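You operate a simulated robot arm through the tools that you are given. There is no shell and no other tool. Be economical: measure what you need, move in short steps, check, and stop when the job is done.

Carry out the task below with a simulated two-armed robot. There is one attempt and no reset: what you move stays moved.

TASK
Take the orange clip on the raised back shelf and put it away on the lining table top. Push the clips drawer shut. Open the feet drawer, take the tall white filter and leave it inside, then shut the drawer. Take the small clear jug from the sample table top and put it on the cracked clear pane. Turn the colour dial to 2. Pick up the yellow card with one hand, pass it to the other hand and put it on the wash trolley top. Put the red pail in the basin. Take the green ring and put it on top of the orange lamp cover. Put the cup from the wash trolley top on the wash trolley shelf. Take the blue scrub pad and put it on the valve table top. Set the grey speed selector to 1. Turn the left dose dial to 5. Take the large spanner and put it on the sample table top. Pull the lining table liners drawer open. The order is free. Set down upright: orange clip, tall white filter, small clear jug, cup. The grey speed selector goes to its stop.

It is judged by the outcome, as a careful person would: the job done as asked, and still so three seconds after it is handed in. It fails if anything else is knocked over, pushed out of place, dropped, spilled or broken. Lids that push on must go on centred and level and be pressed home; caps that screw on are set level and turned clockwise until they are tight.

THE ROBOT
Two 7-joint arms with two-finger parallel grippers on one trunk, on a base that drives. Base frame: it is fixed to the floor where the robot stands at the start and does not move with it; the origin is under the middle of the robot, x ahead of it, y to its left, z up; the surface under the hand at the start is at about z = 0.92. Lengths are in m, angles in rad, forces in N, time in s.
The left shoulder is at the start at [0.11, 0.169, 1.486], the right one opposite. With the tool pointing down near the work surface each hand reaches from about 0.44 to 0.74 m from the robot's upright axis, wherever it stands, measured 20 degrees to its own side. Places, roughly: basin inside [-0.8, 2.8, 0.7]; blue scrub pad (7x10x5 cm) [5.9, 0.6, 0.7]; clips drawer [1.2, -0.2, 0.6]; colour dial [1, 2.1, 0.9]; cracked clear pane (26x22x1 cm) [0.6, 2, 0.9]; cup [-0.75, 2.5, 1]; feet drawer [1, 3, 1]; feet drawer inside [0.9, 3, 1]; green ring (5x5x2 cm) [0.7, 1.4, 0.9]; grey speed selector [3.2, -0.1, 0.6]; large spanner [0.75, 4.5, 1.5]; left dose dial [3, 1.7, 0.6]; lining table liners drawer [1, -0.6, 0.6]; lining table top [0.8, 0, 0.7]; orange clip (10x4x6 cm) [0.7, -0.1, 0.9]; orange lamp cover (7x7x6 cm) [1, 1.9, 0.9]; red pail [0.5, 1.5, 1]; sample table top [0.8, 1.8, 0.9]; small clear jug [1, 2.5, 1]; tall white filter [1, 1, 1]; valve table top [6, -2, 0.9]; wash trolley shelf [-0.9, 2.5, 0.3]; wash trolley top [-0.8, 2.3, 0.9]; yellow card [0.75, 1.75, 1]. Payload 1.57 kg a hand.
The tool frame of a hand sits at the grasp point between the pads (the TCP): z along the fingers, y along the line on which they close. The tips reach 0.03 m beyond it. The gripper opens to 0.08 m. The fingers are 0.017 m wide and 0.012 m thick; the gripper's body (0.04 by 0.082 m) begins 0.08 m behind the TCP.
Orientation is that of the tool frame in the base frame, as a unit quaternion [x, y, z, w]. With the fingers straight down and closing along the base's y, the tool's x points along the base's -x, its y along +y and its z along -z.

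THE INTERFACE
- The arms move only by the tool drive_tool. It takes "left_increments", "right_increments" or both (then of equal length, played together; a hand with none holds still); each is one flat list of numbers, 6 for each row, row after row: the shift along the tool's x, y, z in m, then the turn, a rotation vector about the tool's x, y, z in rad. In form: [dx, dy, dz, wx, wy, wz, dx, dy, dz, wx, wy, wz, ...]. A call has 1 to 10 rows; each row is the pose to reach, as a shift and turn from the pose commanded when the call began, along the tool's axes at that moment. "left_grip" and "right_grip" are, for a hand that has rows, the gripper command, from -1 (fully open) to 1 (shut), values between in proportion, set as the call begins (left out, the last holds). Rows are played at 5 a second. More than 0.05 m and 0.15 rad between two rows, or a gripper value outside its range, and nothing of the call is played. A pose out of reach is approached as far as the arm can. The call stops where the force on the tool passes 40 N (or 10 N more than at its start, if that is more) or the arm is blocked; 0.2 s more then pass. Each finger travels about 0.072 m/s and halts on what it meets, pressing with about 24 N; the grip force reading is that of the motor and also rises with nothing between the fingers. The clock runs only during rows and for 0.2 s after the last one: add rows that repeat a pose to give the fingers time. The reply holds the time, the measured pose of the TCP, the force on the tool along the base axes, the opening and the grip force, in the units named above and with some noise, with the torque about the TCP (base axes, N m) and any sound that the robot's microphone picked up.
- Cameras (640 x 400 px; columns grow to the right, rows downward): "scene" is now at [0.1603, -0.0024, 1.6738]; the picture's right is [-0.06, -1.00, 0.00], its down [-0.72, 0.04, -0.70] and it looks along [0.70, -0.04, -0.72] (base axes); focal length 251 px, centre (320, 200). "left" rides on the left gripper at [0.072, 0.007, -0.122] in its tool frame; the picture's right is [-0.09, 1.00, 0.00], its down [-0.84, -0.08, -0.54] and it looks along [-0.54, -0.05, 0.84] (tool axes); focal length 238 px, centre (320, 200). "right" rides on the right gripper at [0.072, -0.007, -0.122] in its tool frame; the picture's right is [0.09, 1.00, 0.00], its down [-0.84, 0.08, -0.54] and it looks along [-0.54, 0.05, 0.84] (tool axes); focal length 238 px, centre (320, 200). There is no depth. A picture from a camera that has moved, and an enlarged one, comes with that camera's place and axes in the base frame and with its lens.
- camera(camera): a new picture of that camera. No time passes.
- move_column(by): slides the trunk up (or, below 0, down) by that many m; the arms and the scene camera ride with it, the base frame stays. It gives what a move gives, with no picture.
- base_move(legs): drives the robot by 1 to 6 legs, each [ahead, left, turn to the left] in m, m and rad, along the robot's own axes; the way and the turn of a leg run together, so that a leg with both is an arc; at most 1.5 m and 3.142 rad a leg. The arms and the cameras ride along, it lands a little off, and it stops where it bumps. It gives what a move gives.
- pan_tilt(pan, tilt): turns the head with the scene camera to pan (to the left, within 1.501 rad either way) and tilt (down, from -0.506 to 1.204), counted from straight ahead of the robot. It gives what a move gives.
- inspect(camera, box): a new picture of the part [left, top, right, bottom] of that camera's present view, enlarged. No time passes.
- close_job(): hands the job in; it is judged then, once.

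Work in short steps. Places have to be worked out from the pictures, the camera data and where the tool is seen: move nearer, look again, correct. Check each grasp and each placing, and mend what went wrong. You have 588 turns and 370 pictures in all, those below and enlarged ones among them. Open the grippers and draw the arms clear of the work before you hand the job in, unless the task says otherwise.

The tools are called after "Emit:" as name(argument=value, ...) on one line, values as JSON. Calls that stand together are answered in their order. drive_tool: Moves the arms, as the interface text tells. Its arguments: {"type":"object","properties":{"left_increments":{"type":"array"},"left_grip":{"type":"number"},"right_increments":{"type":"array"},"right_grip":{"type":"number"}},"required":[]} The other tools are called the same way: move_column (by) slides the trunk up or down; base_move (legs) drives the base; pan_tilt (pan, tilt) turns the head that bears the scene camera; camera (camera) takes a picture; inspect (camera, box) takes an enlarged picture of a part of a camera's view; close_job () hands the job in.

At the start:

```text
time: 0.0
left_position: [0.662, 0.2613, 1.2176]
left_tcp_rot: [-0.001, 1.0, 0.0, -0.001]
left_force: [-0.3, 0.5, -0.3]
left_wrist_torque: [-0.03, -0.02, -0.02]
left_opening: 0.0798
left_grip_force: 0.1
right_position: [0.664, -0.2576, 1.1687]
right_tcp_rot: [0.0, 1.0, 0.0, 0.0]
right_force: [0.2, 0.0, 0.1]
right_wrist_torque: [0.0, 0.03, 0.01]
right_opening: 0.0801
right_grip_force: 0.1
trunk travel left (down, up): [-0.8, 0.09]
robot x, y, heading: [0.0012, -0.0004, -0.001]
head pan, tilt: [-0.056, 0.799]
```

scene: 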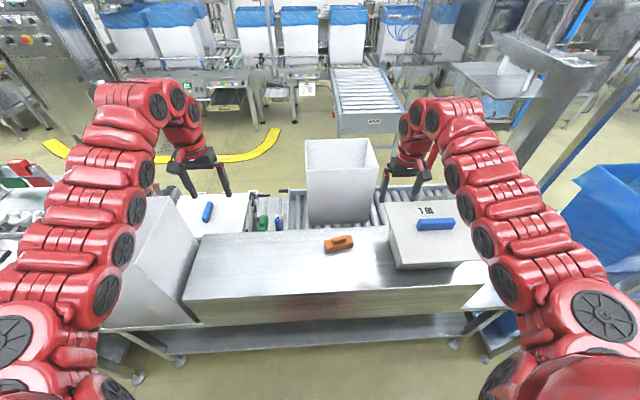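
right: 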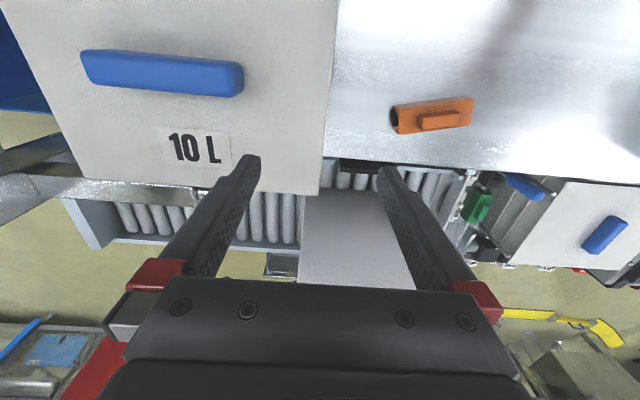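
left: 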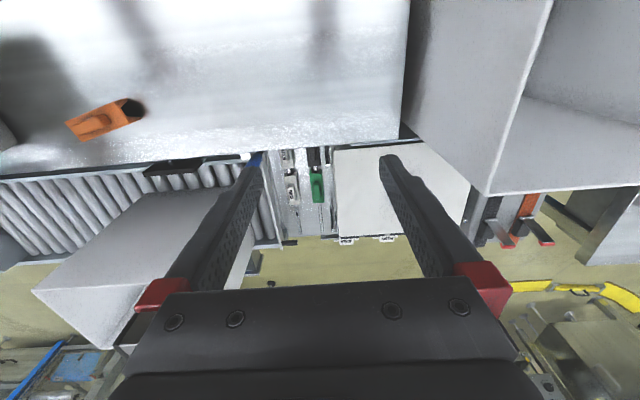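

I'll look around first: enlarge the view around the orange clip, and then pan.

Emit:
inspect(camera="scene", box=[160, 120, 500, 360])

Emit:
pan_tilt(pan=1.2, tilt=0.5)

Emit:
camera(camera="scene")

```text
1.67 times, centred on (330, 240) of scene
camera zoom: at [0.1603, -0.0024, 1.6738], right [-0.06, -1.0, 0.0], down [-0.72, 0.04, -0.7], along [0.7, -0.04, -0.72], focal length 418 px, centre (303, 133)
```

zoom: 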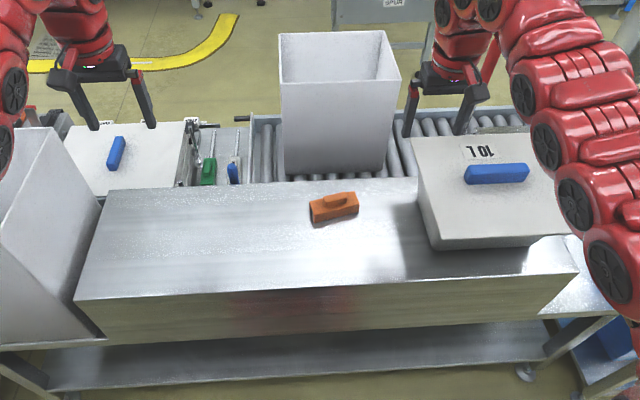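

```text
time: 1.4
left_position: [0.6616, 0.2614, 1.2176]
left_tcp_rot: [0.001, 1.0, -0.001, 0.0]
left_force: [-0.2, -0.7, 0.6]
left_wrist_torque: [-0.01, -0.02, 0.03]
left_opening: 0.0803
left_grip_force: 0.0
right_position: [0.6633, -0.2584, 1.1684]
right_tcp_rot: [0.0, 1.0, 0.0, 0.0]
right_force: [0.2, 1.1, 0.3]
right_wrist_torque: [-0.04, -0.01, 0.02]
right_opening: 0.0802
right_grip_force: 0.1
trunk travel left (down, up): [-0.8, 0.09]
robot x, y, heading: [-0.0032, 0.0019, -0.003]
head pan, tilt: [1.201, 0.499]
```

```text
365 pictures are left
camera scene: at [0.1128, 0.0869, 1.6997], right [0.93, -0.36, 0.0], down [-0.17, -0.45, -0.88], along [0.32, 0.82, -0.48], focal length 251 px, centre (320, 200)
```

scene: 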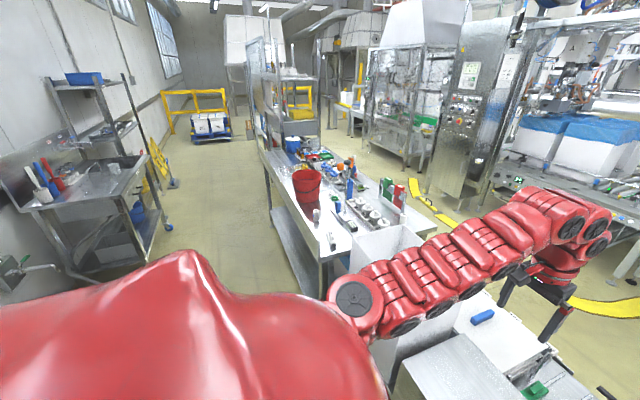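

Let me zoom the left area and look right for the overall layout.

Emit:
inspect(camera="scene", box=[240, 20, 440, 260])

Emit:
inspect(camera="scene", box=[0, 60, 200, 280])

Emit:
pan_tilt(pan=-0.8, tilt=0.6)

Emit:
camera(camera="scene")

Emit:
pan_tilt(pan=0.1, tilt=0.25)

Emit:
camera(camera="scene")

```text
1.67 times, centred on (340, 140) of scene
camera zoom: at [0.1128, 0.0869, 1.6997], right [0.93, -0.36, 0.0], down [-0.17, -0.45, -0.88], along [0.32, 0.82, -0.48], focal length 418 px, centre (287, 300)
```

zoom: 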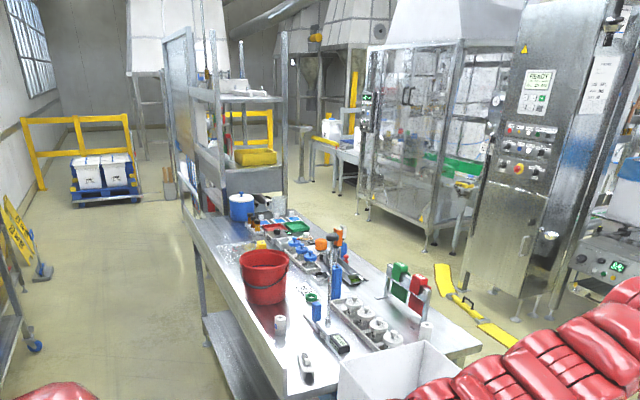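

```text
1.82 times, centred on (100, 170) of scene
camera zoom: at [0.1128, 0.0869, 1.6997], right [0.93, -0.36, 0.0], down [-0.17, -0.45, -0.88], along [0.32, 0.82, -0.48], focal length 456 px, centre (720, 254)
```

zoom: 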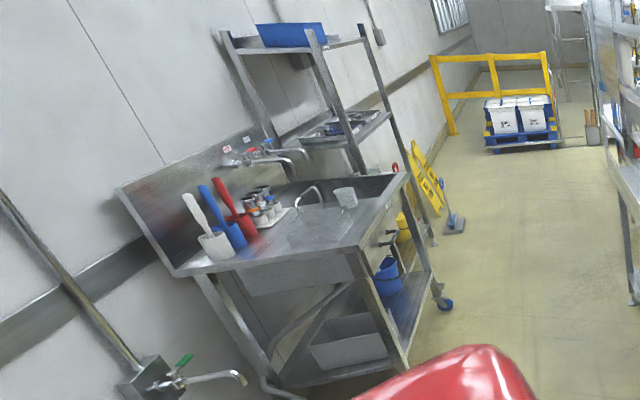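

```text
time: 3.4
left_position: [0.6614, 0.2607, 1.2176]
left_tcp_rot: [0.0, 1.0, 0.0, 0.0]
left_force: [-0.1, -0.3, -0.3]
left_wrist_torque: [0.01, 0.04, -0.01]
left_opening: 0.0799
left_grip_force: 0.1
right_position: [0.6626, -0.2584, 1.1699]
right_tcp_rot: [0.0, 1.0, 0.0, 0.0]
right_force: [-0.5, -0.1, 0.0]
right_wrist_torque: [0.0, 0.02, -0.02]
right_opening: 0.0798
right_grip_force: 0.0
trunk travel left (down, up): [-0.8, 0.09]
robot x, y, heading: [-0.0034, 0.0005, -0.002]
head pan, tilt: [-0.799, 0.6]
```

```text
362 pictures are left
camera scene: at [0.1414, -0.0612, 1.6906], right [-0.72, -0.7, 0.0], down [-0.39, 0.4, -0.82], along [0.58, -0.59, -0.57], focal length 251 px, centre (320, 200)
```

scene: 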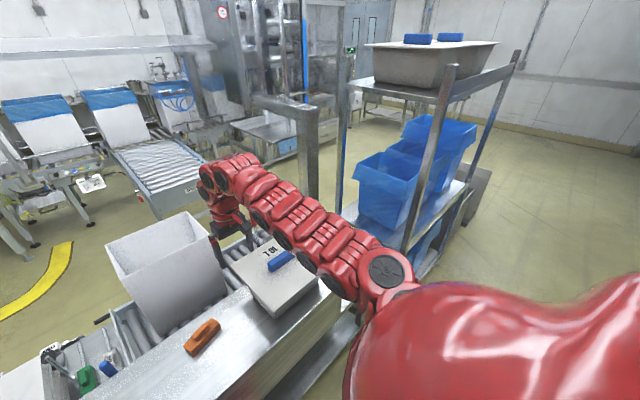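

```text
time: 4.6
left_position: [0.6619, 0.2602, 1.2177]
left_tcp_rot: [0.0, 1.0, 0.0, 0.0]
left_force: [0.1, -0.2, -0.6]
left_wrist_torque: [0.01, 0.0, 0.04]
left_opening: 0.0802
left_grip_force: 0.1
right_position: [0.6622, -0.2588, 1.1692]
right_tcp_rot: [0.0, 1.0, 0.0, 0.0]
right_force: [-0.5, -0.4, 0.9]
right_wrist_torque: [-0.01, 0.02, 0.0]
right_opening: 0.08
right_grip_force: 0.1
trunk travel left (down, up): [-0.8, 0.09]
robot x, y, heading: [-0.0006, 0.002, 0.002]
head pan, tilt: [0.099, 0.25]
```

```text
361 pictures are left
camera scene: at [0.1727, 0.0113, 1.7228], right [0.1, -1.0, 0.0], down [-0.25, -0.02, -0.97], along [0.96, 0.1, -0.25], focal length 251 px, centre (320, 200)
```

scene: 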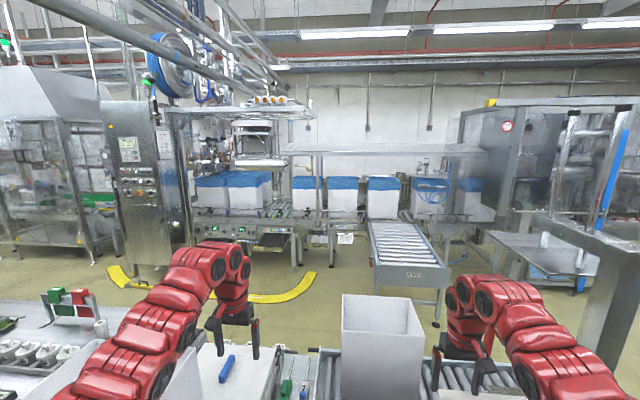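

The clip sits near [0.65,-0.09] on the shelf (z≈0.92). I bring the right hand over it, turning so the fingers close across its narrow side, staying high.

Emit:
drive_tool(right_increments=[0.0, 0.02, 0, 0, 0, 0.13, 0.0, 0.04, 0, 0, 0, 0.26, 0, 0.06, 0, 0, 0, 0.39, 0, 0.08, 0, 0, 0, 0.52, 0, 0.1, 0, 0, 0, 0.65, 0, 0.12, 0, 0, 0, 0.78, 0, 0.14, 0, 0, 0, 0.91, 0.005, 0.155, 0, 0, 0, 1.04, 0.01, 0.165, 0, 0, 0, 1.15, 0.01, 0.165, 0.03, 0, 0, 1.22], right_grip=-1)

Emit:
camera(camera="right")

```text
time: 6.8
left_position: [0.6629, 0.2618, 1.2185]
left_tcp_rot: [0.0, 1.0, 0.001, -0.001]
left_force: [0.1, -0.6, -0.1]
left_wrist_torque: [0.01, -0.01, 0.01]
left_opening: 0.0799
left_grip_force: 0.2
right_position: [0.6548, -0.0945, 1.1381]
right_tcp_rot: [0.574, 0.819, 0.0, 0.0]
right_force: [0.5, -0.2, -0.1]
right_wrist_torque: [0.02, -0.01, -0.02]
right_opening: 0.0799
right_grip_force: 0.1
trunk travel left (down, up): [-0.8, 0.09]
robot x, y, heading: [-0.0004, -0.0013, -0.002]
head pan, tilt: [0.099, 0.25]
```

```text
360 pictures are left
camera right: at [0.6241, -0.029, 1.2601], right [0.9, 0.43, 0.0], down [0.36, -0.76, 0.54], along [0.23, -0.49, -0.84], focal length 238 px, centre (320, 200)
```

right: 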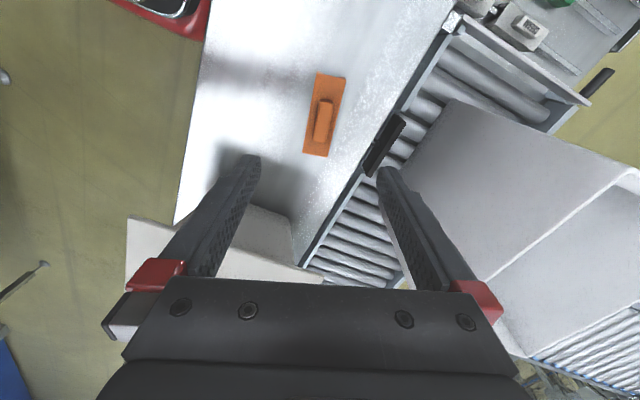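

The clip centre comes out near (0.660,-0.094), axis about 14° off the y axis. Descend with a small correction and check the view just above it.

Emit:
drive_tool(right_increments=[-0.001, 0.004, 0.04, 0, 0, 0.05, -0.001, 0.004, 0.08, 0, 0, 0.1, -0.001, 0.004, 0.1, 0, 0, 0.1])

Emit:
camera(camera="right")

```text
time: 7.6
left_position: [0.6626, 0.2604, 1.2187]
left_tcp_rot: [0.0, 1.0, 0.0, 0.0]
left_force: [-0.4, 0.4, 0.4]
left_wrist_torque: [-0.02, 0.01, -0.01]
left_opening: 0.0804
left_grip_force: 0.1
right_position: [0.6557, -0.0941, 1.0388]
right_tcp_rot: [0.614, 0.789, -0.002, 0.0]
right_force: [-0.3, 0.1, -0.8]
right_wrist_torque: [-0.03, 0.0, 0.0]
right_opening: 0.0801
right_grip_force: 0.0
trunk travel left (down, up): [-0.8, 0.09]
robot x, y, heading: [0.0002, -0.0008, -0.0]
head pan, tilt: [0.099, 0.25]
```

```text
359 pictures are left
camera right: at [0.6321, -0.0251, 1.1599], right [0.94, 0.33, 0.0], down [0.28, -0.79, 0.54], along [0.18, -0.51, -0.84], focal length 238 px, centre (320, 200)
```

right: 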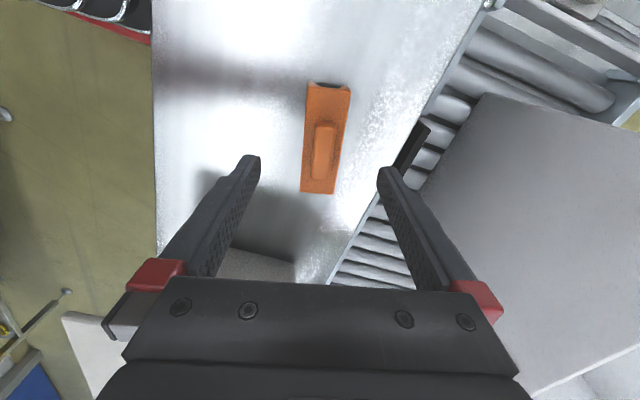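

Aligned. Descend to z≈0.96 and close.

Emit:
drive_tool(right_increments=[0.003, 0.002, 0.04, 0, 0, 0.04, 0.004, 0.002, 0.078, 0, 0, 0.05])

Emit:
drive_tool(right_increments=[0, 0, 0, 0, 0, 0, 0, 0, 0, 0, 0, 0, 0, 0, 0, 0, 0, 0, 0, 0, 0, 0, 0, 0], right_grip=1)

Emit:
camera(camera="right")

```text
time: 8.2
left_position: [0.6629, 0.2611, 1.2169]
left_tcp_rot: [0.001, 1.0, 0.0, -0.001]
left_force: [-0.5, -0.2, -0.4]
left_wrist_torque: [-0.01, 0.01, 0.02]
left_opening: 0.0798
left_grip_force: 0.1
right_position: [0.6591, -0.0879, 0.9618]
right_tcp_rot: [0.633, 0.774, 0.0, 0.001]
right_force: [-0.7, -0.3, -0.8]
right_wrist_torque: [0.0, -0.01, 0.02]
right_opening: 0.0801
right_grip_force: 0.1
trunk travel left (down, up): [-0.8, 0.09]
robot x, y, heading: [0.0039, 0.0003, 0.005]
head pan, tilt: [0.099, 0.25]
```

```text
time: 9.2
left_position: [0.6617, 0.2613, 1.2168]
left_tcp_rot: [0.0, 1.0, 0.0, 0.0]
left_force: [0.0, -0.3, 0.3]
left_wrist_torque: [-0.01, 0.01, -0.01]
left_opening: 0.0802
left_grip_force: 0.1
right_position: [0.6581, -0.0865, 0.9616]
right_tcp_rot: [0.633, 0.775, 0.0, 0.0]
right_force: [-0.2, 0.5, 1.1]
right_wrist_torque: [-0.09, -0.03, 0.01]
right_opening: 0.035
right_grip_force: 24.3
trunk travel left (down, up): [-0.8, 0.09]
robot x, y, heading: [0.0026, -0.0009, 0.003]
head pan, tilt: [0.099, 0.25]
```

```text
358 pictures are left
camera right: at [0.6376, -0.018, 1.0828], right [0.96, 0.29, 0.0], down [0.24, -0.8, 0.54], along [0.16, -0.52, -0.84], focal length 238 px, centre (320, 200)
```

right: 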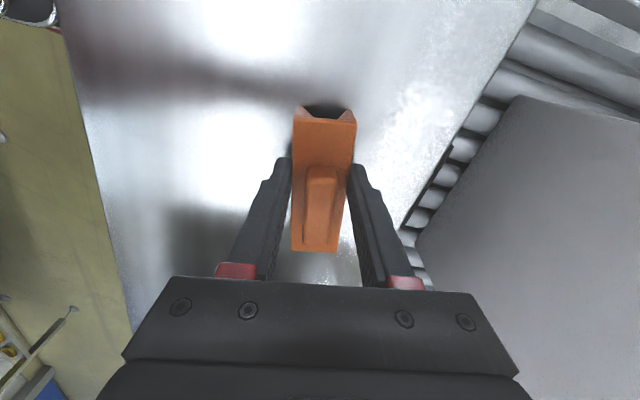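

Held (3.5 cm opening). Lift it 0.2 m and then look down over the shelf's far side for the table top.

Emit:
drive_tool(right_increments=[0, 0, -0.04, 0, 0, 0, 0, 0, -0.08, 0, 0, 0, 0, 0, -0.12, 0, 0, 0, 0, 0, -0.16, 0, 0, 0, 0, 0, -0.2, 0, 0, 0])

Emit:
pan_tilt(pan=0.15, tilt=0.75)

Emit:
camera(camera="scene")

Emit:
camera(camera="left")

```text
time: 10.4
left_position: [0.6615, 0.2611, 1.2179]
left_tcp_rot: [0.0, 1.0, -0.001, 0.0]
left_force: [-0.5, 0.2, 0.1]
left_wrist_torque: [0.02, 0.0, -0.04]
left_opening: 0.0799
left_grip_force: 0.0
right_position: [0.6569, -0.0885, 1.161]
right_tcp_rot: [0.633, 0.774, 0.0, 0.0]
right_force: [-0.2, 1.0, 0.4]
right_wrist_torque: [-0.01, -0.01, 0.02]
right_opening: 0.0353
right_grip_force: 24.1
trunk travel left (down, up): [-0.8, 0.09]
robot x, y, heading: [0.0014, -0.0008, -0.001]
head pan, tilt: [0.099, 0.25]
```

```text
time: 11.3
left_position: [0.6615, 0.2622, 1.2173]
left_tcp_rot: [0.0, 1.0, 0.0, -0.001]
left_force: [-0.3, -0.6, -0.6]
left_wrist_torque: [-0.04, -0.01, 0.04]
left_opening: 0.0799
left_grip_force: 0.1
right_position: [0.6576, -0.0864, 1.1606]
right_tcp_rot: [0.633, 0.774, 0.0, -0.001]
right_force: [0.6, -0.9, -0.5]
right_wrist_torque: [0.01, 0.01, 0.0]
right_opening: 0.0351
right_grip_force: 23.9
trunk travel left (down, up): [-0.8, 0.09]
robot x, y, heading: [-0.0006, -0.0013, 0.002]
head pan, tilt: [0.15, 0.75]
```

```text
357 pictures are left
camera scene: at [0.1619, 0.0146, 1.6778], right [0.15, -0.99, 0.0], down [-0.67, -0.1, -0.73], along [0.72, 0.11, -0.68], focal length 251 px, centre (320, 200)
```

scene: 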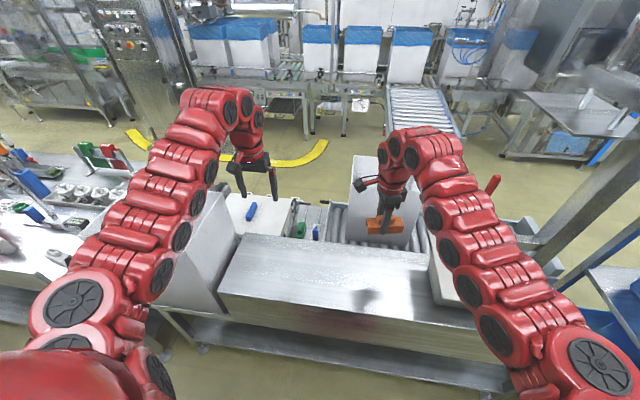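

```text
356 pictures are left
camera left: at [0.59, 0.267, 1.3389], right [0.09, 1.0, 0.0], down [0.84, -0.08, 0.54], along [0.54, -0.05, -0.84], focal length 238 px, centre (320, 200)
```

left: 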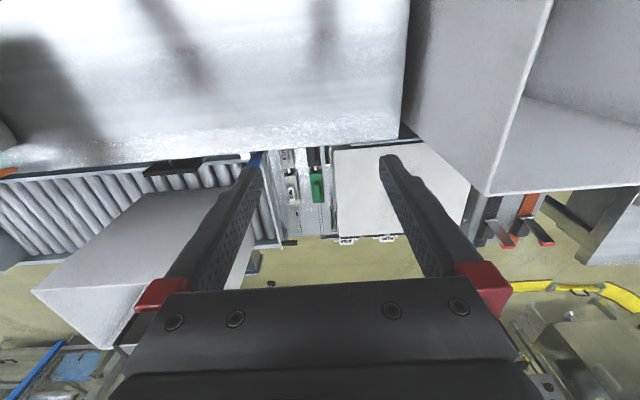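

I need the layout for driving around to the operator (+x) side. Look to the right with different angles.

Emit:
pan_tilt(pan=-1.3, tilt=0.5)

Emit:
camera(camera="scene")

Emit:
pan_tilt(pan=-0.5, tilt=0.5)

Emit:
camera(camera="scene")

```text
time: 12.9
left_position: [0.663, 0.2616, 1.2179]
left_tcp_rot: [0.0, 1.0, 0.0, 0.0]
left_force: [0.7, -0.6, -0.2]
left_wrist_torque: [0.01, 0.01, 0.02]
left_opening: 0.0799
left_grip_force: 0.1
right_position: [0.6574, -0.0871, 1.1596]
right_tcp_rot: [0.632, 0.775, 0.0, 0.0]
right_force: [-0.2, 0.3, -0.1]
right_wrist_torque: [-0.01, -0.02, -0.02]
right_opening: 0.0351
right_grip_force: 23.9
trunk travel left (down, up): [-0.8, 0.09]
robot x, y, heading: [0.0034, -0.0028, -0.006]
head pan, tilt: [-1.3, 0.499]
```

```text
355 pictures are left
camera scene: at [0.1042, -0.0855, 1.6997], right [-0.96, -0.27, 0.0], down [-0.13, 0.46, -0.88], along [0.23, -0.85, -0.48], focal length 251 px, centre (320, 200)
```

scene: 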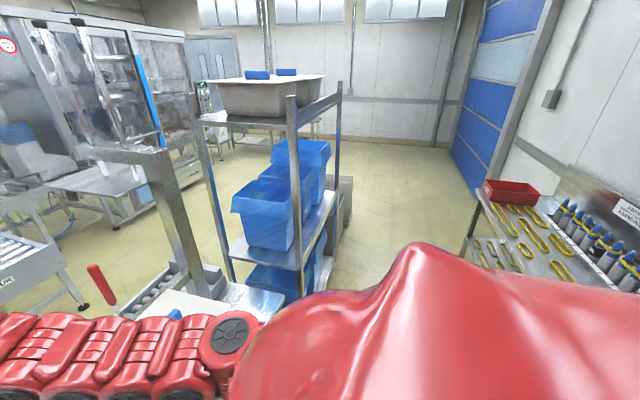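

```text
time: 14.0
left_position: [0.6615, 0.262, 1.2177]
left_tcp_rot: [0.0, 1.0, 0.0, 0.0]
left_force: [-0.4, -0.5, -0.2]
left_wrist_torque: [-0.02, 0.01, 0.02]
left_opening: 0.08
left_grip_force: 0.0
right_position: [0.6582, -0.0879, 1.1607]
right_tcp_rot: [0.632, 0.775, -0.001, 0.0]
right_force: [0.7, 0.3, -1.4]
right_wrist_torque: [-0.04, -0.01, 0.01]
right_opening: 0.0351
right_grip_force: 23.9
trunk travel left (down, up): [-0.8, 0.09]
robot x, y, heading: [-0.001, 0.0, -0.0]
head pan, tilt: [-0.499, 0.499]
```

```text
354 pictures are left
camera scene: at [0.1597, -0.0415, 1.6997], right [-0.48, -0.88, 0.0], down [-0.42, 0.23, -0.88], along [0.77, -0.42, -0.48], focal length 251 px, centre (320, 200)
```

scene: 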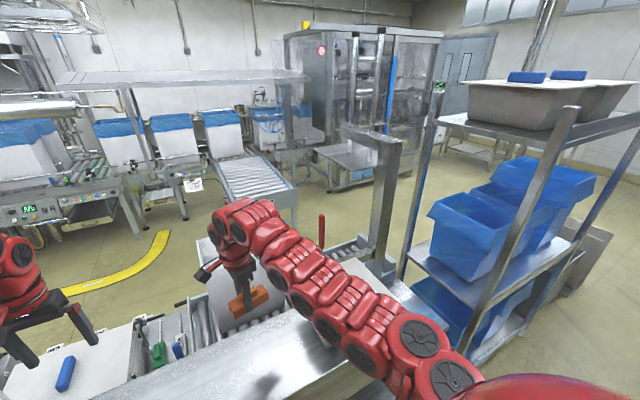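

There seems no gap between the lining table and the rack on the right; I'll go around the rack. Back off 0.2 m and turn right to look along the aisle.

Emit:
base_move(legs=[[-0.2, 0, 0], [0, 0, -1.57]])

Emit:
pan_tilt(pan=0, tilt=0.5)

Emit:
camera(camera="scene")

```text
time: 19.5
left_position: [0.0432, -0.6697, 1.2175]
left_tcp_rot: [0.717, 0.697, 0.0, 0.0]
left_force: [-0.1, 0.3, 0.2]
left_wrist_torque: [0.02, 0.01, -0.04]
left_opening: 0.0801
left_grip_force: 0.0
right_position: [-0.3057, -0.6552, 1.1605]
right_tcp_rot: [0.996, 0.085, 0.0, 0.0]
right_force: [-0.9, 0.0, 0.1]
right_wrist_torque: [0.01, 0.03, 0.01]
right_opening: 0.0351
right_grip_force: 24.2
trunk travel left (down, up): [-0.8, 0.09]
robot x, y, heading: [-0.1998, -0.0009, -1.601]
head pan, tilt: [-0.499, 0.499]
```

```text
time: 20.4
left_position: [0.0427, -0.6695, 1.2175]
left_tcp_rot: [0.718, 0.696, 0.001, 0.0]
left_force: [-0.3, -0.2, -0.2]
left_wrist_torque: [-0.06, -0.03, 0.01]
left_opening: 0.08
left_grip_force: 0.0
right_position: [-0.3056, -0.6552, 1.1603]
right_tcp_rot: [0.996, 0.086, 0.0, 0.001]
right_force: [-0.3, 0.5, -0.3]
right_wrist_torque: [0.01, 0.02, 0.01]
right_opening: 0.0349
right_grip_force: 24.0
trunk travel left (down, up): [-0.8, 0.09]
robot x, y, heading: [-0.2002, -0.0035, -1.602]
head pan, tilt: [0.0, 0.499]
```

```text
353 pictures are left
camera scene: at [-0.2051, -0.1695, 1.6997], right [-1.0, 0.03, 0.0], down [0.01, 0.48, -0.88], along [-0.03, -0.88, -0.48], focal length 251 px, centre (320, 200)
```

scene: 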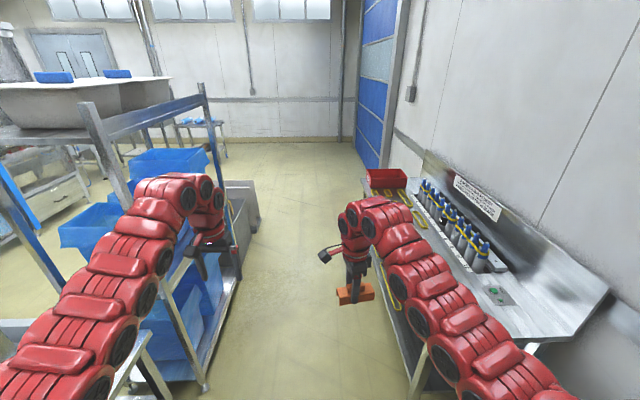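

The aisle between rack (x≈0.44) and bench (x≈-0.65) is about 1 m. Centre and drive ahead.

Emit:
base_move(legs=[[0, 0.1, 0.03], [1.5, 0, 0], [1.4, 0, 0]])

Emit:
pan_tilt(pan=1.3, tilt=0.5)

Emit:
camera(camera="scene")

```text
time: 35.2
left_position: [0.0459, -3.5702, 1.2171]
left_tcp_rot: [0.722, 0.692, -0.001, 0.0]
left_force: [0.1, -0.4, 0.1]
left_wrist_torque: [0.03, -0.05, 0.03]
left_opening: 0.0801
left_grip_force: 0.0
right_position: [-0.3033, -3.5505, 1.1609]
right_tcp_rot: [0.997, 0.08, 0.001, -0.001]
right_force: [-0.2, 0.0, -0.3]
right_wrist_torque: [0.0, 0.01, 0.01]
right_opening: 0.0354
right_grip_force: 23.6
trunk travel left (down, up): [-0.8, 0.09]
robot x, y, heading: [-0.1884, -2.8953, -1.612]
head pan, tilt: [0.0, 0.499]
```

```text
time: 36.6
left_position: [0.045, -3.5698, 1.2175]
left_tcp_rot: [0.722, 0.692, 0.0, 0.0]
left_force: [-1.3, 0.6, 0.0]
left_wrist_torque: [0.02, 0.01, 0.0]
left_opening: 0.08
left_grip_force: 0.1
right_position: [-0.3042, -3.5513, 1.1616]
right_tcp_rot: [0.997, 0.08, 0.0, 0.0]
right_force: [-0.2, -0.2, -0.7]
right_wrist_torque: [-0.02, -0.04, -0.01]
right_opening: 0.035
right_grip_force: 23.5
trunk travel left (down, up): [-0.8, 0.09]
robot x, y, heading: [-0.1834, -2.8979, -1.61]
head pan, tilt: [1.3, 0.499]
```

```text
352 pictures are left
camera scene: at [-0.1054, -3.0043, 1.6997], right [-0.31, -0.95, 0.0], down [-0.46, 0.15, -0.88], along [0.84, -0.27, -0.48], focal length 251 px, centre (320, 200)
```

scene: 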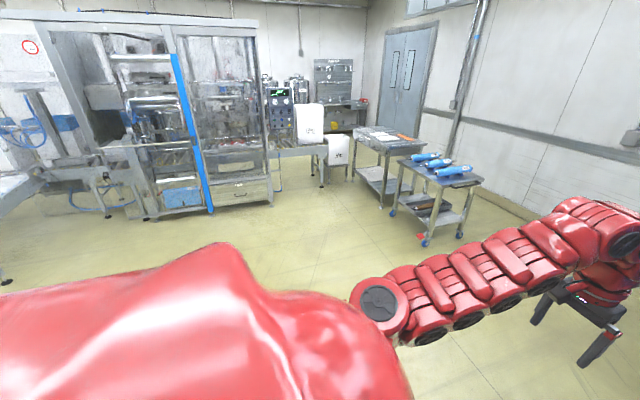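

Open floor ahead on the left; machine front at x≈3. Go ahead 0.7, turn left and drive to x≈1.8, then turn left again and look.

Emit:
base_move(legs=[[0.6, 0, 0], [0, 0, 1.61], [1.4, 0, 0], [0.7, 0, 0], [0, 0, 1.57]])

Emit:
pan_tilt(pan=0, tilt=0.5)

Emit:
camera(camera="scene")

```text
time: 57.7
left_position: [1.6044, -2.8524, 1.2173]
left_tcp_rot: [-0.703, 0.711, 0.0, 0.0]
left_force: [0.3, 0.0, -0.7]
left_wrist_torque: [0.0, -0.03, 0.0]
left_opening: 0.0799
left_grip_force: 0.1
right_position: [1.9529, -2.8632, 1.1606]
right_tcp_rot: [-0.094, 0.996, 0.0, -0.001]
right_force: [-0.2, 0.2, -0.7]
right_wrist_torque: [-0.02, 0.01, 0.0]
right_opening: 0.0354
right_grip_force: 23.9
trunk travel left (down, up): [-0.8, 0.09]
robot x, y, heading: [1.8558, -3.5149, 1.559]
head pan, tilt: [1.3, 0.499]
```

```text
time: 59.1
left_position: [1.6037, -2.8533, 1.2166]
left_tcp_rot: [-0.702, 0.712, 0.001, 0.0]
left_force: [0.5, -0.9, -0.7]
left_wrist_torque: [0.04, -0.01, 0.0]
left_opening: 0.08
left_grip_force: 0.1
right_position: [1.9545, -2.8614, 1.1611]
right_tcp_rot: [-0.094, 0.996, 0.0, 0.0]
right_force: [-0.3, 0.4, -0.3]
right_wrist_torque: [-0.01, 0.01, -0.04]
right_opening: 0.0353
right_grip_force: 23.8
trunk travel left (down, up): [-0.8, 0.09]
robot x, y, heading: [1.8579, -3.5186, 1.56]
head pan, tilt: [0.0, 0.499]
```

```text
351 pictures are left
camera scene: at [1.8585, -3.3451, 1.6997], right [1.0, -0.01, 0.0], down [-0.01, -0.48, -0.88], along [0.01, 0.88, -0.48], focal length 251 px, centre (320, 200)
```

scene: 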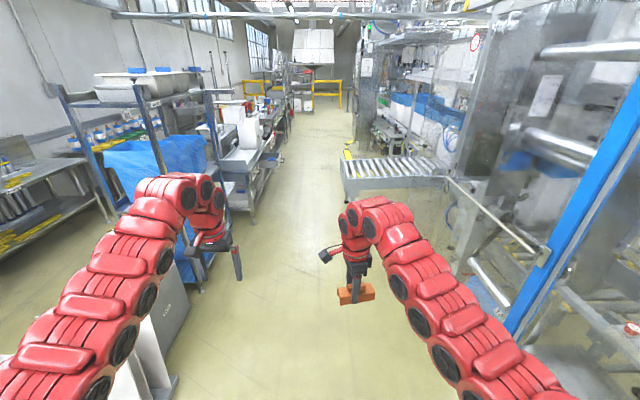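

Corridor ahead is clear between the racks (x≈1.05) and a conveyor end (x≈2.1). Shift left 0.27 and drive 1.9 m up, then look again.

Emit:
base_move(legs=[[1.4, 0.25, 0.01], [0.5, 0, 0]])

Emit:
pan_tilt(pan=0.35, tilt=0.5)

Emit:
camera(camera="scene")

```text
time: 68.7
left_position: [1.3569, -0.9673, 1.2167]
left_tcp_rot: [0.708, -0.706, 0.001, 0.001]
left_force: [1.7, -0.3, 0.2]
left_wrist_torque: [0.01, 0.0, 0.01]
left_opening: 0.08
left_grip_force: 0.1
right_position: [1.7052, -0.9704, 1.1614]
right_tcp_rot: [-0.102, 0.995, -0.001, 0.0]
right_force: [-0.4, 0.6, -0.5]
right_wrist_torque: [0.01, -0.01, 0.01]
right_opening: 0.035
right_grip_force: 24.0
trunk travel left (down, up): [-0.8, 0.09]
robot x, y, heading: [1.6171, -1.6267, 1.576]
head pan, tilt: [0.0, 0.499]
```

```text
time: 69.5
left_position: [1.3558, -0.9669, 1.2186]
left_tcp_rot: [0.708, -0.706, 0.0, 0.0]
left_force: [-0.7, 0.1, 0.2]
left_wrist_torque: [0.03, 0.03, -0.02]
left_opening: 0.0798
left_grip_force: 0.0
right_position: [1.7052, -0.97, 1.1601]
right_tcp_rot: [-0.102, 0.995, 0.0, 0.0]
right_force: [0.6, -0.3, -0.4]
right_wrist_torque: [0.02, -0.03, -0.02]
right_opening: 0.0353
right_grip_force: 23.9
trunk travel left (down, up): [-0.8, 0.09]
robot x, y, heading: [1.6209, -1.625, 1.569]
head pan, tilt: [0.351, 0.499]
```

```text
350 pictures are left
camera scene: at [1.5874, -1.4595, 1.6997], right [0.94, 0.35, 0.0], down [0.17, -0.45, -0.88], along [-0.3, 0.82, -0.48], focal length 251 px, centre (320, 200)
```

scene: 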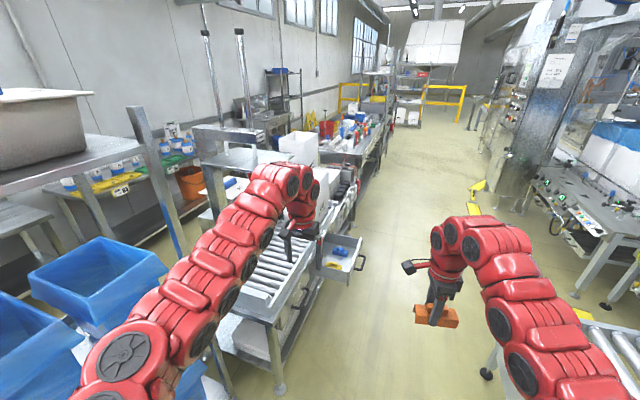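

The clips drawer stands open on this front side. Raise the trunk, drive up to y≈0.3, then turn left to face the table.

Emit:
move_column(by=0.08)

Emit:
base_move(legs=[[1.4, -0.12, 0], [0.4, 0, 0], [0, 0, 1.57]])

Emit:
pan_tilt(pan=0.2, tilt=0.7)

Emit:
camera(camera="scene")

```text
time: 70.7
left_position: [1.3557, -0.9662, 1.2959]
left_tcp_rot: [0.708, -0.706, 0.0, 0.0]
left_force: [-0.2, -0.5, 0.2]
left_wrist_torque: [0.0, 0.03, 0.03]
left_opening: 0.0798
left_grip_force: 0.0
right_position: [1.7043, -0.9697, 1.241]
right_tcp_rot: [-0.101, 0.995, 0.0, 0.0]
right_force: [0.6, 0.4, 0.1]
right_wrist_torque: [0.0, 0.01, 0.0]
right_opening: 0.0352
right_grip_force: 24.0
trunk travel left (down, up): [-0.88, 0.01]
robot x, y, heading: [1.6207, -1.6282, 1.574]
head pan, tilt: [0.351, 0.499]
```

```text
time: 83.9
left_position: [1.0634, -0.0676, 1.2967]
left_tcp_rot: [1.0, 0.018, 0.0, 0.0]
left_force: [-0.4, -0.6, 0.0]
left_wrist_torque: [0.0, 0.0, 0.0]
left_opening: 0.08
left_grip_force: 0.1
right_position: [1.0535, 0.2813, 1.2409]
right_tcp_rot: [0.786, -0.619, 0.001, 0.0]
right_force: [-0.2, 0.0, -0.4]
right_wrist_torque: [-0.01, -0.02, 0.0]
right_opening: 0.0351
right_grip_force: 24.3
trunk travel left (down, up): [-0.88, 0.01]
robot x, y, heading: [1.713, 0.2143, -3.108]
head pan, tilt: [0.351, 0.499]
```

```text
time: 84.6
left_position: [1.0626, -0.0681, 1.2978]
left_tcp_rot: [1.0, 0.018, 0.0, 0.0]
left_force: [0.3, -0.1, 1.0]
left_wrist_torque: [-0.01, 0.0, 0.04]
left_opening: 0.0801
left_grip_force: 0.1
right_position: [1.0529, 0.2808, 1.2404]
right_tcp_rot: [0.786, -0.618, 0.0, 0.0]
right_force: [-0.2, -0.1, -0.4]
right_wrist_torque: [0.02, 0.0, 0.02]
right_opening: 0.0349
right_grip_force: 23.6
trunk travel left (down, up): [-0.88, 0.01]
robot x, y, heading: [1.7122, 0.22, -3.103]
head pan, tilt: [0.201, 0.7]
```

```text
349 pictures are left
camera scene: at [1.551, 0.1957, 1.762], right [-0.24, 0.97, 0.0], down [0.63, 0.15, -0.77], along [-0.74, -0.18, -0.64], focal length 251 px, centre (320, 200)
```

scene: 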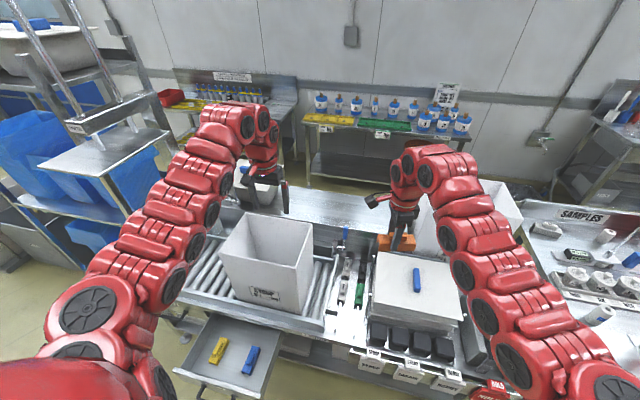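

Emit:
inspect(camera="scene", box=[170, 180, 490, 400])

Emit:
camera(camera="right")

Emit:
camera(camera="left")

```text
1.82 times, centred on (330, 290) of scene
camera zoom: at [1.551, 0.1957, 1.762], right [-0.24, 0.97, 0.0], down [0.63, 0.15, -0.77], along [-0.74, -0.18, -0.64], focal length 456 px, centre (302, 36)
```

zoom: 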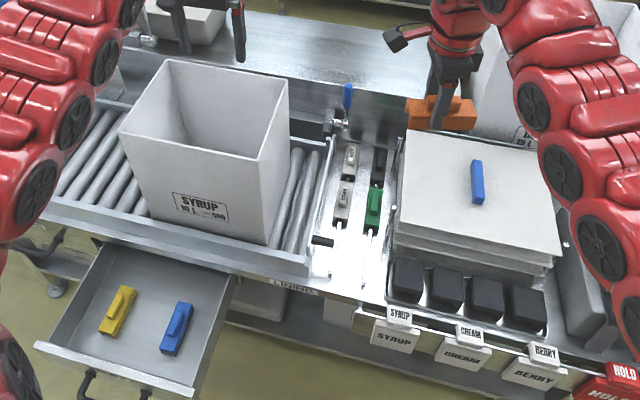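

```text
347 pictures are left
camera right: at [1.0774, 0.2118, 1.3625], right [-0.95, -0.32, 0.0], down [-0.27, 0.8, 0.54], along [-0.18, 0.51, -0.84], focal length 238 px, centre (320, 200)
```

right: 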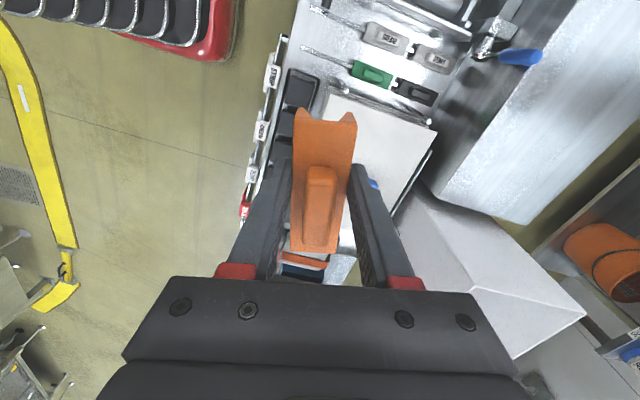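

```text
346 pictures are left
camera left: at [1.1346, -0.0737, 1.4189], right [-0.06, -1.0, 0.0], down [-0.84, 0.05, 0.54], along [-0.54, 0.03, -0.84], focal length 238 px, centre (320, 200)
```

left: 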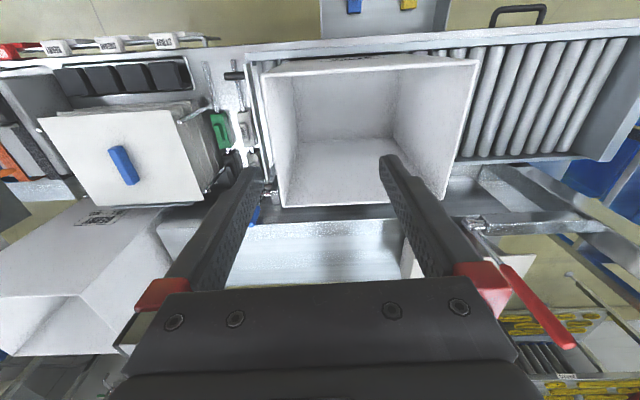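

Zoom on the clip lanes for a free spot on the table top.

Emit:
inspect(camera="right", box=[270, 0, 470, 125])

Emit:
inspect(camera="scene", box=[310, 220, 490, 360])

```text
3.20 times, centred on (370, 62) of right
camera zoom: at [1.0774, 0.2118, 1.3625], right [-0.95, -0.32, 0.0], down [-0.27, 0.8, 0.54], along [-0.18, 0.51, -0.84], focal length 763 px, centre (160, 640)
```

zoom: 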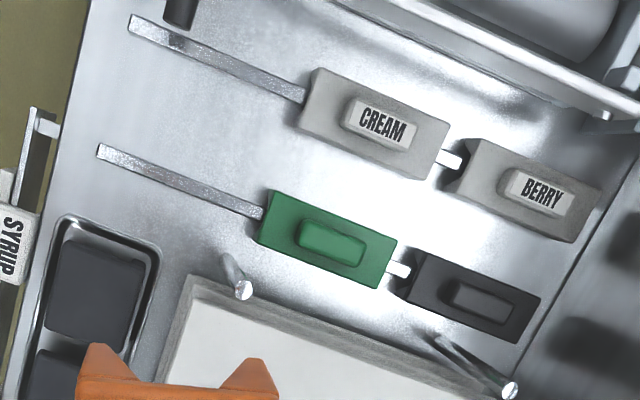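

```text
2.86 times, centred on (400, 290) of scene
camera zoom: at [1.551, 0.1957, 1.762], right [-0.24, 0.97, 0.0], down [0.63, 0.15, -0.77], along [-0.74, -0.18, -0.64], focal length 717 px, centre (91, -57)
```

zoom: 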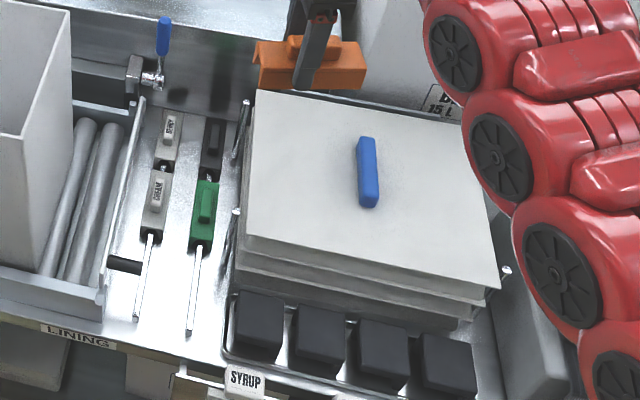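

The clips straddle rails at y≈0.150 and 0.225 (free from x≈0.99 to 1.115). I'll set the orange clip over the green lane's rail front. First turn the right hand back by 1.33 rad and raise the left hand so the trunk can go down.

Emit:
drive_tool(right_increments=[0, 0, 0, 0, 0, -0.14, 0, 0, 0, 0, 0, -0.28, 0, 0, 0, 0, 0, -0.42, 0, 0, 0, 0, 0, -0.56, 0, 0, 0, 0, 0, -0.7, 0, 0, 0, 0, 0, -0.84, 0, 0, 0, 0, 0, -0.98, 0, 0, 0, 0, 0, -1.12, 0, 0, 0, 0, 0, -1.25, 0, 0, 0, 0, 0, -1.33], left_increments=[0, 0, -0.03, 0, 0, 0, 0, 0, -0.06, 0, 0, 0, 0, 0, -0.09, 0, 0, 0, 0.0, 0, -0.12, 0, 0, 0, 0.02, 0, -0.15, 0, 0, 0, 0.04, 0, -0.15, 0, 0, 0, 0.06, 0, -0.15, 0, 0, 0, 0.08, 0, -0.15, 0, 0, 0, 0.1, 0, -0.15, 0, 0, 0, 0.1, 0, -0.15, 0, 0, 0])

Emit:
camera(camera="right")

```text
time: 86.8
left_position: [1.094, -0.0807, 1.3094]
left_tcp_rot: [1.0, 0.018, -0.001, -0.001]
left_force: [0.5, -0.4, 0.0]
left_wrist_torque: [-0.03, -0.02, 0.01]
left_opening: 0.0798
left_grip_force: 0.1
left hand out of reach, approached as far as the arm can: row 1, 2, 3, 4, 5, 6, 7, 8, 9, 10
right_position: [1.0547, 0.2809, 1.2413]
right_tcp_rot: [1.0, -0.001, 0.0, 0.0]
right_force: [0.2, -0.5, -0.3]
right_wrist_torque: [0.03, -0.03, 0.02]
right_opening: 0.0352
right_grip_force: 24.1
trunk travel left (down, up): [-0.88, 0.01]
robot x, y, heading: [1.7163, 0.2179, -3.101]
head pan, tilt: [0.201, 0.7]
```

```text
343 pictures are left
camera right: at [1.1267, 0.2866, 1.3626], right [0.09, -1.0, 0.0], down [-0.84, -0.08, 0.54], along [-0.54, -0.05, -0.84], focal length 238 px, centre (320, 200)
```

right: 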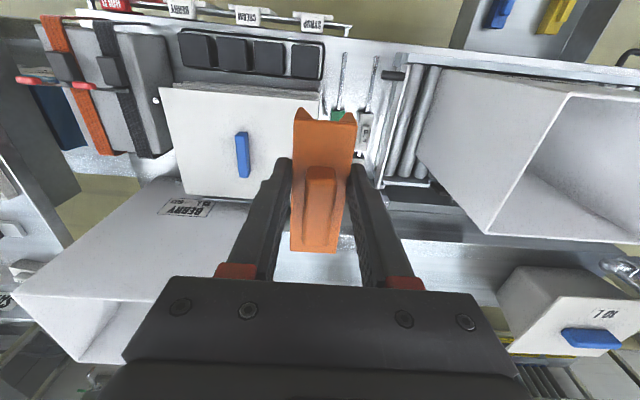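

Lower the trunk 0.16 (both hands stay clear of the tub), then shift the right hand to (1.05, 0.225).

Emit:
move_column(by=-0.16)

Emit:
drive_tool(right_increments=[0, 0.03, 0.03, 0, 0, 0, 0, 0.056, 0.07, 0, 0, 0, 0, 0.056, 0.11, 0, 0, 0, 0, 0.056, 0.15, 0, 0, 0])

Emit:
camera(camera="right")

Emit:
camera(camera="scene")

```text
time: 88.6
left_position: [1.0931, -0.081, 1.1494]
left_tcp_rot: [1.0, 0.019, 0.0, 0.0]
left_force: [0.1, -0.1, -0.6]
left_wrist_torque: [-0.04, 0.01, 0.03]
left_opening: 0.0801
left_grip_force: 0.1
right_position: [1.0549, 0.2812, 1.0803]
right_tcp_rot: [1.0, -0.002, 0.0, 0.0]
right_force: [-0.3, 0.4, -0.7]
right_wrist_torque: [-0.03, 0.0, -0.03]
right_opening: 0.0352
right_grip_force: 23.7
trunk travel left (down, up): [-0.72, 0.17]
robot x, y, heading: [1.7195, 0.2179, -3.102]
head pan, tilt: [0.201, 0.7]
```

```text
time: 89.6
left_position: [1.0924, -0.0807, 1.1484]
left_tcp_rot: [1.0, 0.019, 0.0, 0.0]
left_force: [0.6, -0.4, 1.3]
left_wrist_torque: [-0.01, 0.02, 0.0]
left_opening: 0.0799
left_grip_force: 0.0
right_position: [1.0541, 0.2258, 0.9304]
right_tcp_rot: [1.0, -0.003, -0.001, 0.0]
right_force: [-0.5, -0.1, -0.5]
right_wrist_torque: [-0.01, -0.03, 0.01]
right_opening: 0.0352
right_grip_force: 23.6
trunk travel left (down, up): [-0.72, 0.17]
robot x, y, heading: [1.7129, 0.2168, -3.106]
head pan, tilt: [0.201, 0.7]
```

```text
342 pictures are left
camera right: at [1.1263, 0.2314, 1.0522], right [0.09, -1.0, 0.0], down [-0.84, -0.07, 0.54], along [-0.54, -0.05, -0.84], focal length 238 px, centre (320, 200)
```

right: 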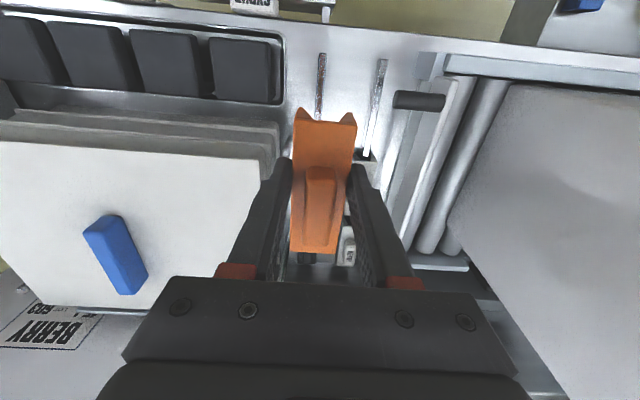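

```text
341 pictures are left
camera scene: at [1.5502, 0.1953, 1.6019], right [-0.23, 0.97, 0.0], down [0.63, 0.15, -0.76], along [-0.74, -0.18, -0.64], focal length 251 px, centre (320, 200)
```

scene: 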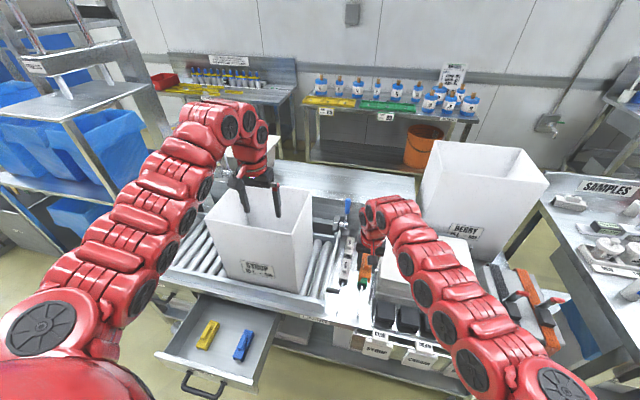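

Rail lies right under the clip's slot at y≈0.225. Descend in steps.

Emit:
drive_tool(right_increments=[0, 0, 0.04, 0, 0, 0, 0, 0, 0.08, 0, 0, 0, 0, 0, 0.12, 0, 0, 0, 0, 0, 0.14, 0, 0, 0])

Emit:
camera(camera="right")

```text
time: 90.6
left_position: [1.0906, -0.08, 1.1482]
left_tcp_rot: [1.0, 0.019, 0.0, 0.0]
left_force: [-0.1, 0.6, 0.6]
left_wrist_torque: [-0.01, 0.0, 0.01]
left_opening: 0.0802
left_grip_force: 0.1
right_position: [1.0542, 0.2264, 0.7897]
right_tcp_rot: [1.0, -0.002, -0.001, 0.0]
right_force: [-0.4, 1.1, 0.2]
right_wrist_torque: [0.0, -0.02, 0.03]
right_opening: 0.0352
right_grip_force: 24.1
trunk travel left (down, up): [-0.72, 0.17]
robot x, y, heading: [1.714, 0.2208, -3.101]
head pan, tilt: [0.201, 0.7]
```

```text
340 pictures are left
camera right: at [1.1259, 0.2322, 0.9128], right [0.09, -1.0, 0.0], down [-0.84, -0.07, 0.54], along [-0.54, -0.05, -0.84], focal length 238 px, centre (320, 200)
```

right: 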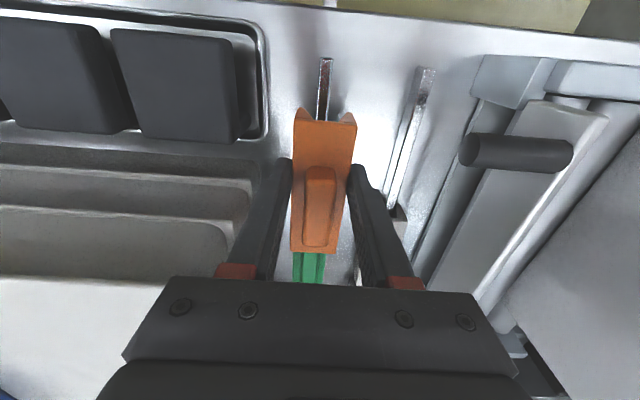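

Aligned with the rail. Shift 6 mm forward (clear of the green clip) and go down until contact.

Emit:
drive_tool(right_increments=[0.006, -0.001, 0.005, 0, 0, 0, 0.006, -0.001, 0.015, 0, 0, 0, 0.006, -0.001, 0.02, 0, 0, 0, 0.006, -0.001, 0.025, 0, 0, 0, 0.006, -0.001, 0.03, 0, 0, 0])

Emit:
inspect(camera="right", box=[220, 20, 420, 300])

```text
time: 91.8
left_position: [1.0926, -0.0805, 1.1494]
left_tcp_rot: [1.0, 0.019, -0.001, 0.0]
left_force: [-0.7, -0.1, 0.5]
left_wrist_torque: [0.0, 0.02, -0.01]
left_opening: 0.0801
left_grip_force: 0.0
right_position: [1.0598, 0.2253, 0.7674]
right_tcp_rot: [1.0, -0.001, -0.001, 0.0]
right_force: [-0.2, 0.6, -0.4]
right_wrist_torque: [0.02, -0.01, 0.01]
right_opening: 0.0353
right_grip_force: 24.2
right hand out of reach, approached as far as the arm can: row 5
trunk travel left (down, up): [-0.72, 0.17]
robot x, y, heading: [1.713, 0.2145, -3.099]
head pan, tilt: [0.201, 0.7]
```

```text
1.43 times, centred on (320, 160) of right
camera zoom: at [1.1323, 0.2317, 0.8882], right [0.09, -1.0, 0.0], down [-0.84, -0.07, 0.54], along [-0.54, -0.05, -0.84], focal length 340 px, centre (320, 257)
```

zoom: 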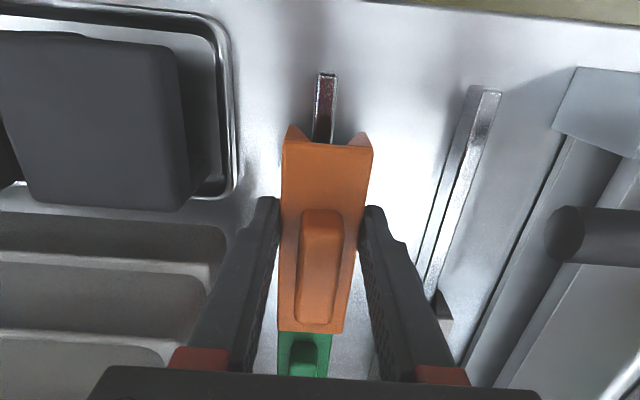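

The arm's reach ends 0.767 here; a bit of trunk travel is needed. Check the left hand's clearance over the tub.

Emit:
camera(camera="left")

Emit:
inspect(camera="scene", box=[160, 100, 420, 320])

```text
338 pictures are left
camera left: at [1.1643, -0.0851, 1.2703], right [-0.06, -1.0, 0.0], down [-0.84, 0.05, 0.54], along [-0.54, 0.03, -0.84], focal length 238 px, centre (320, 200)
```

left: 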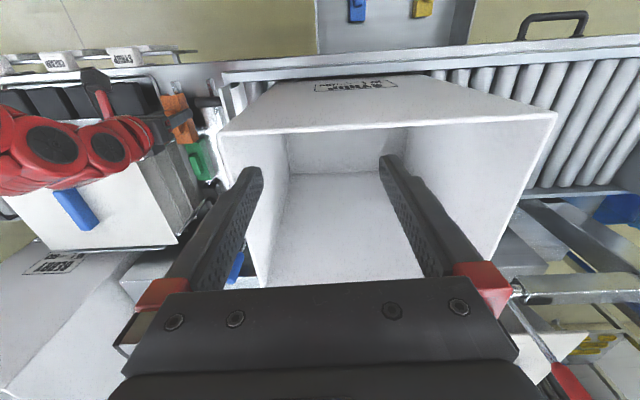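

```text
1.82 times, centred on (290, 210) of scene
camera zoom: at [1.5509, 0.1964, 1.602], right [-0.23, 0.97, 0.0], down [0.63, 0.15, -0.76], along [-0.74, -0.18, -0.64], focal length 456 px, centre (374, 182)
```

zoom: 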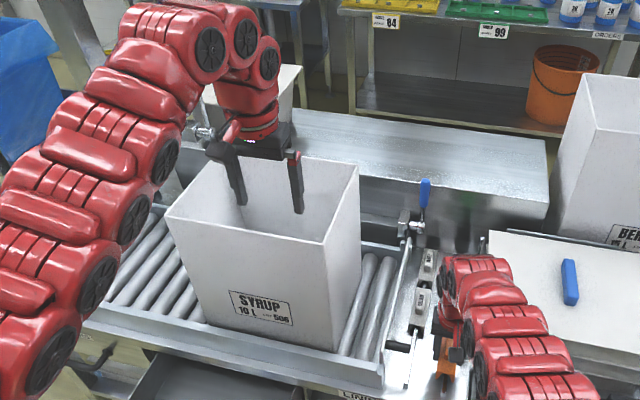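

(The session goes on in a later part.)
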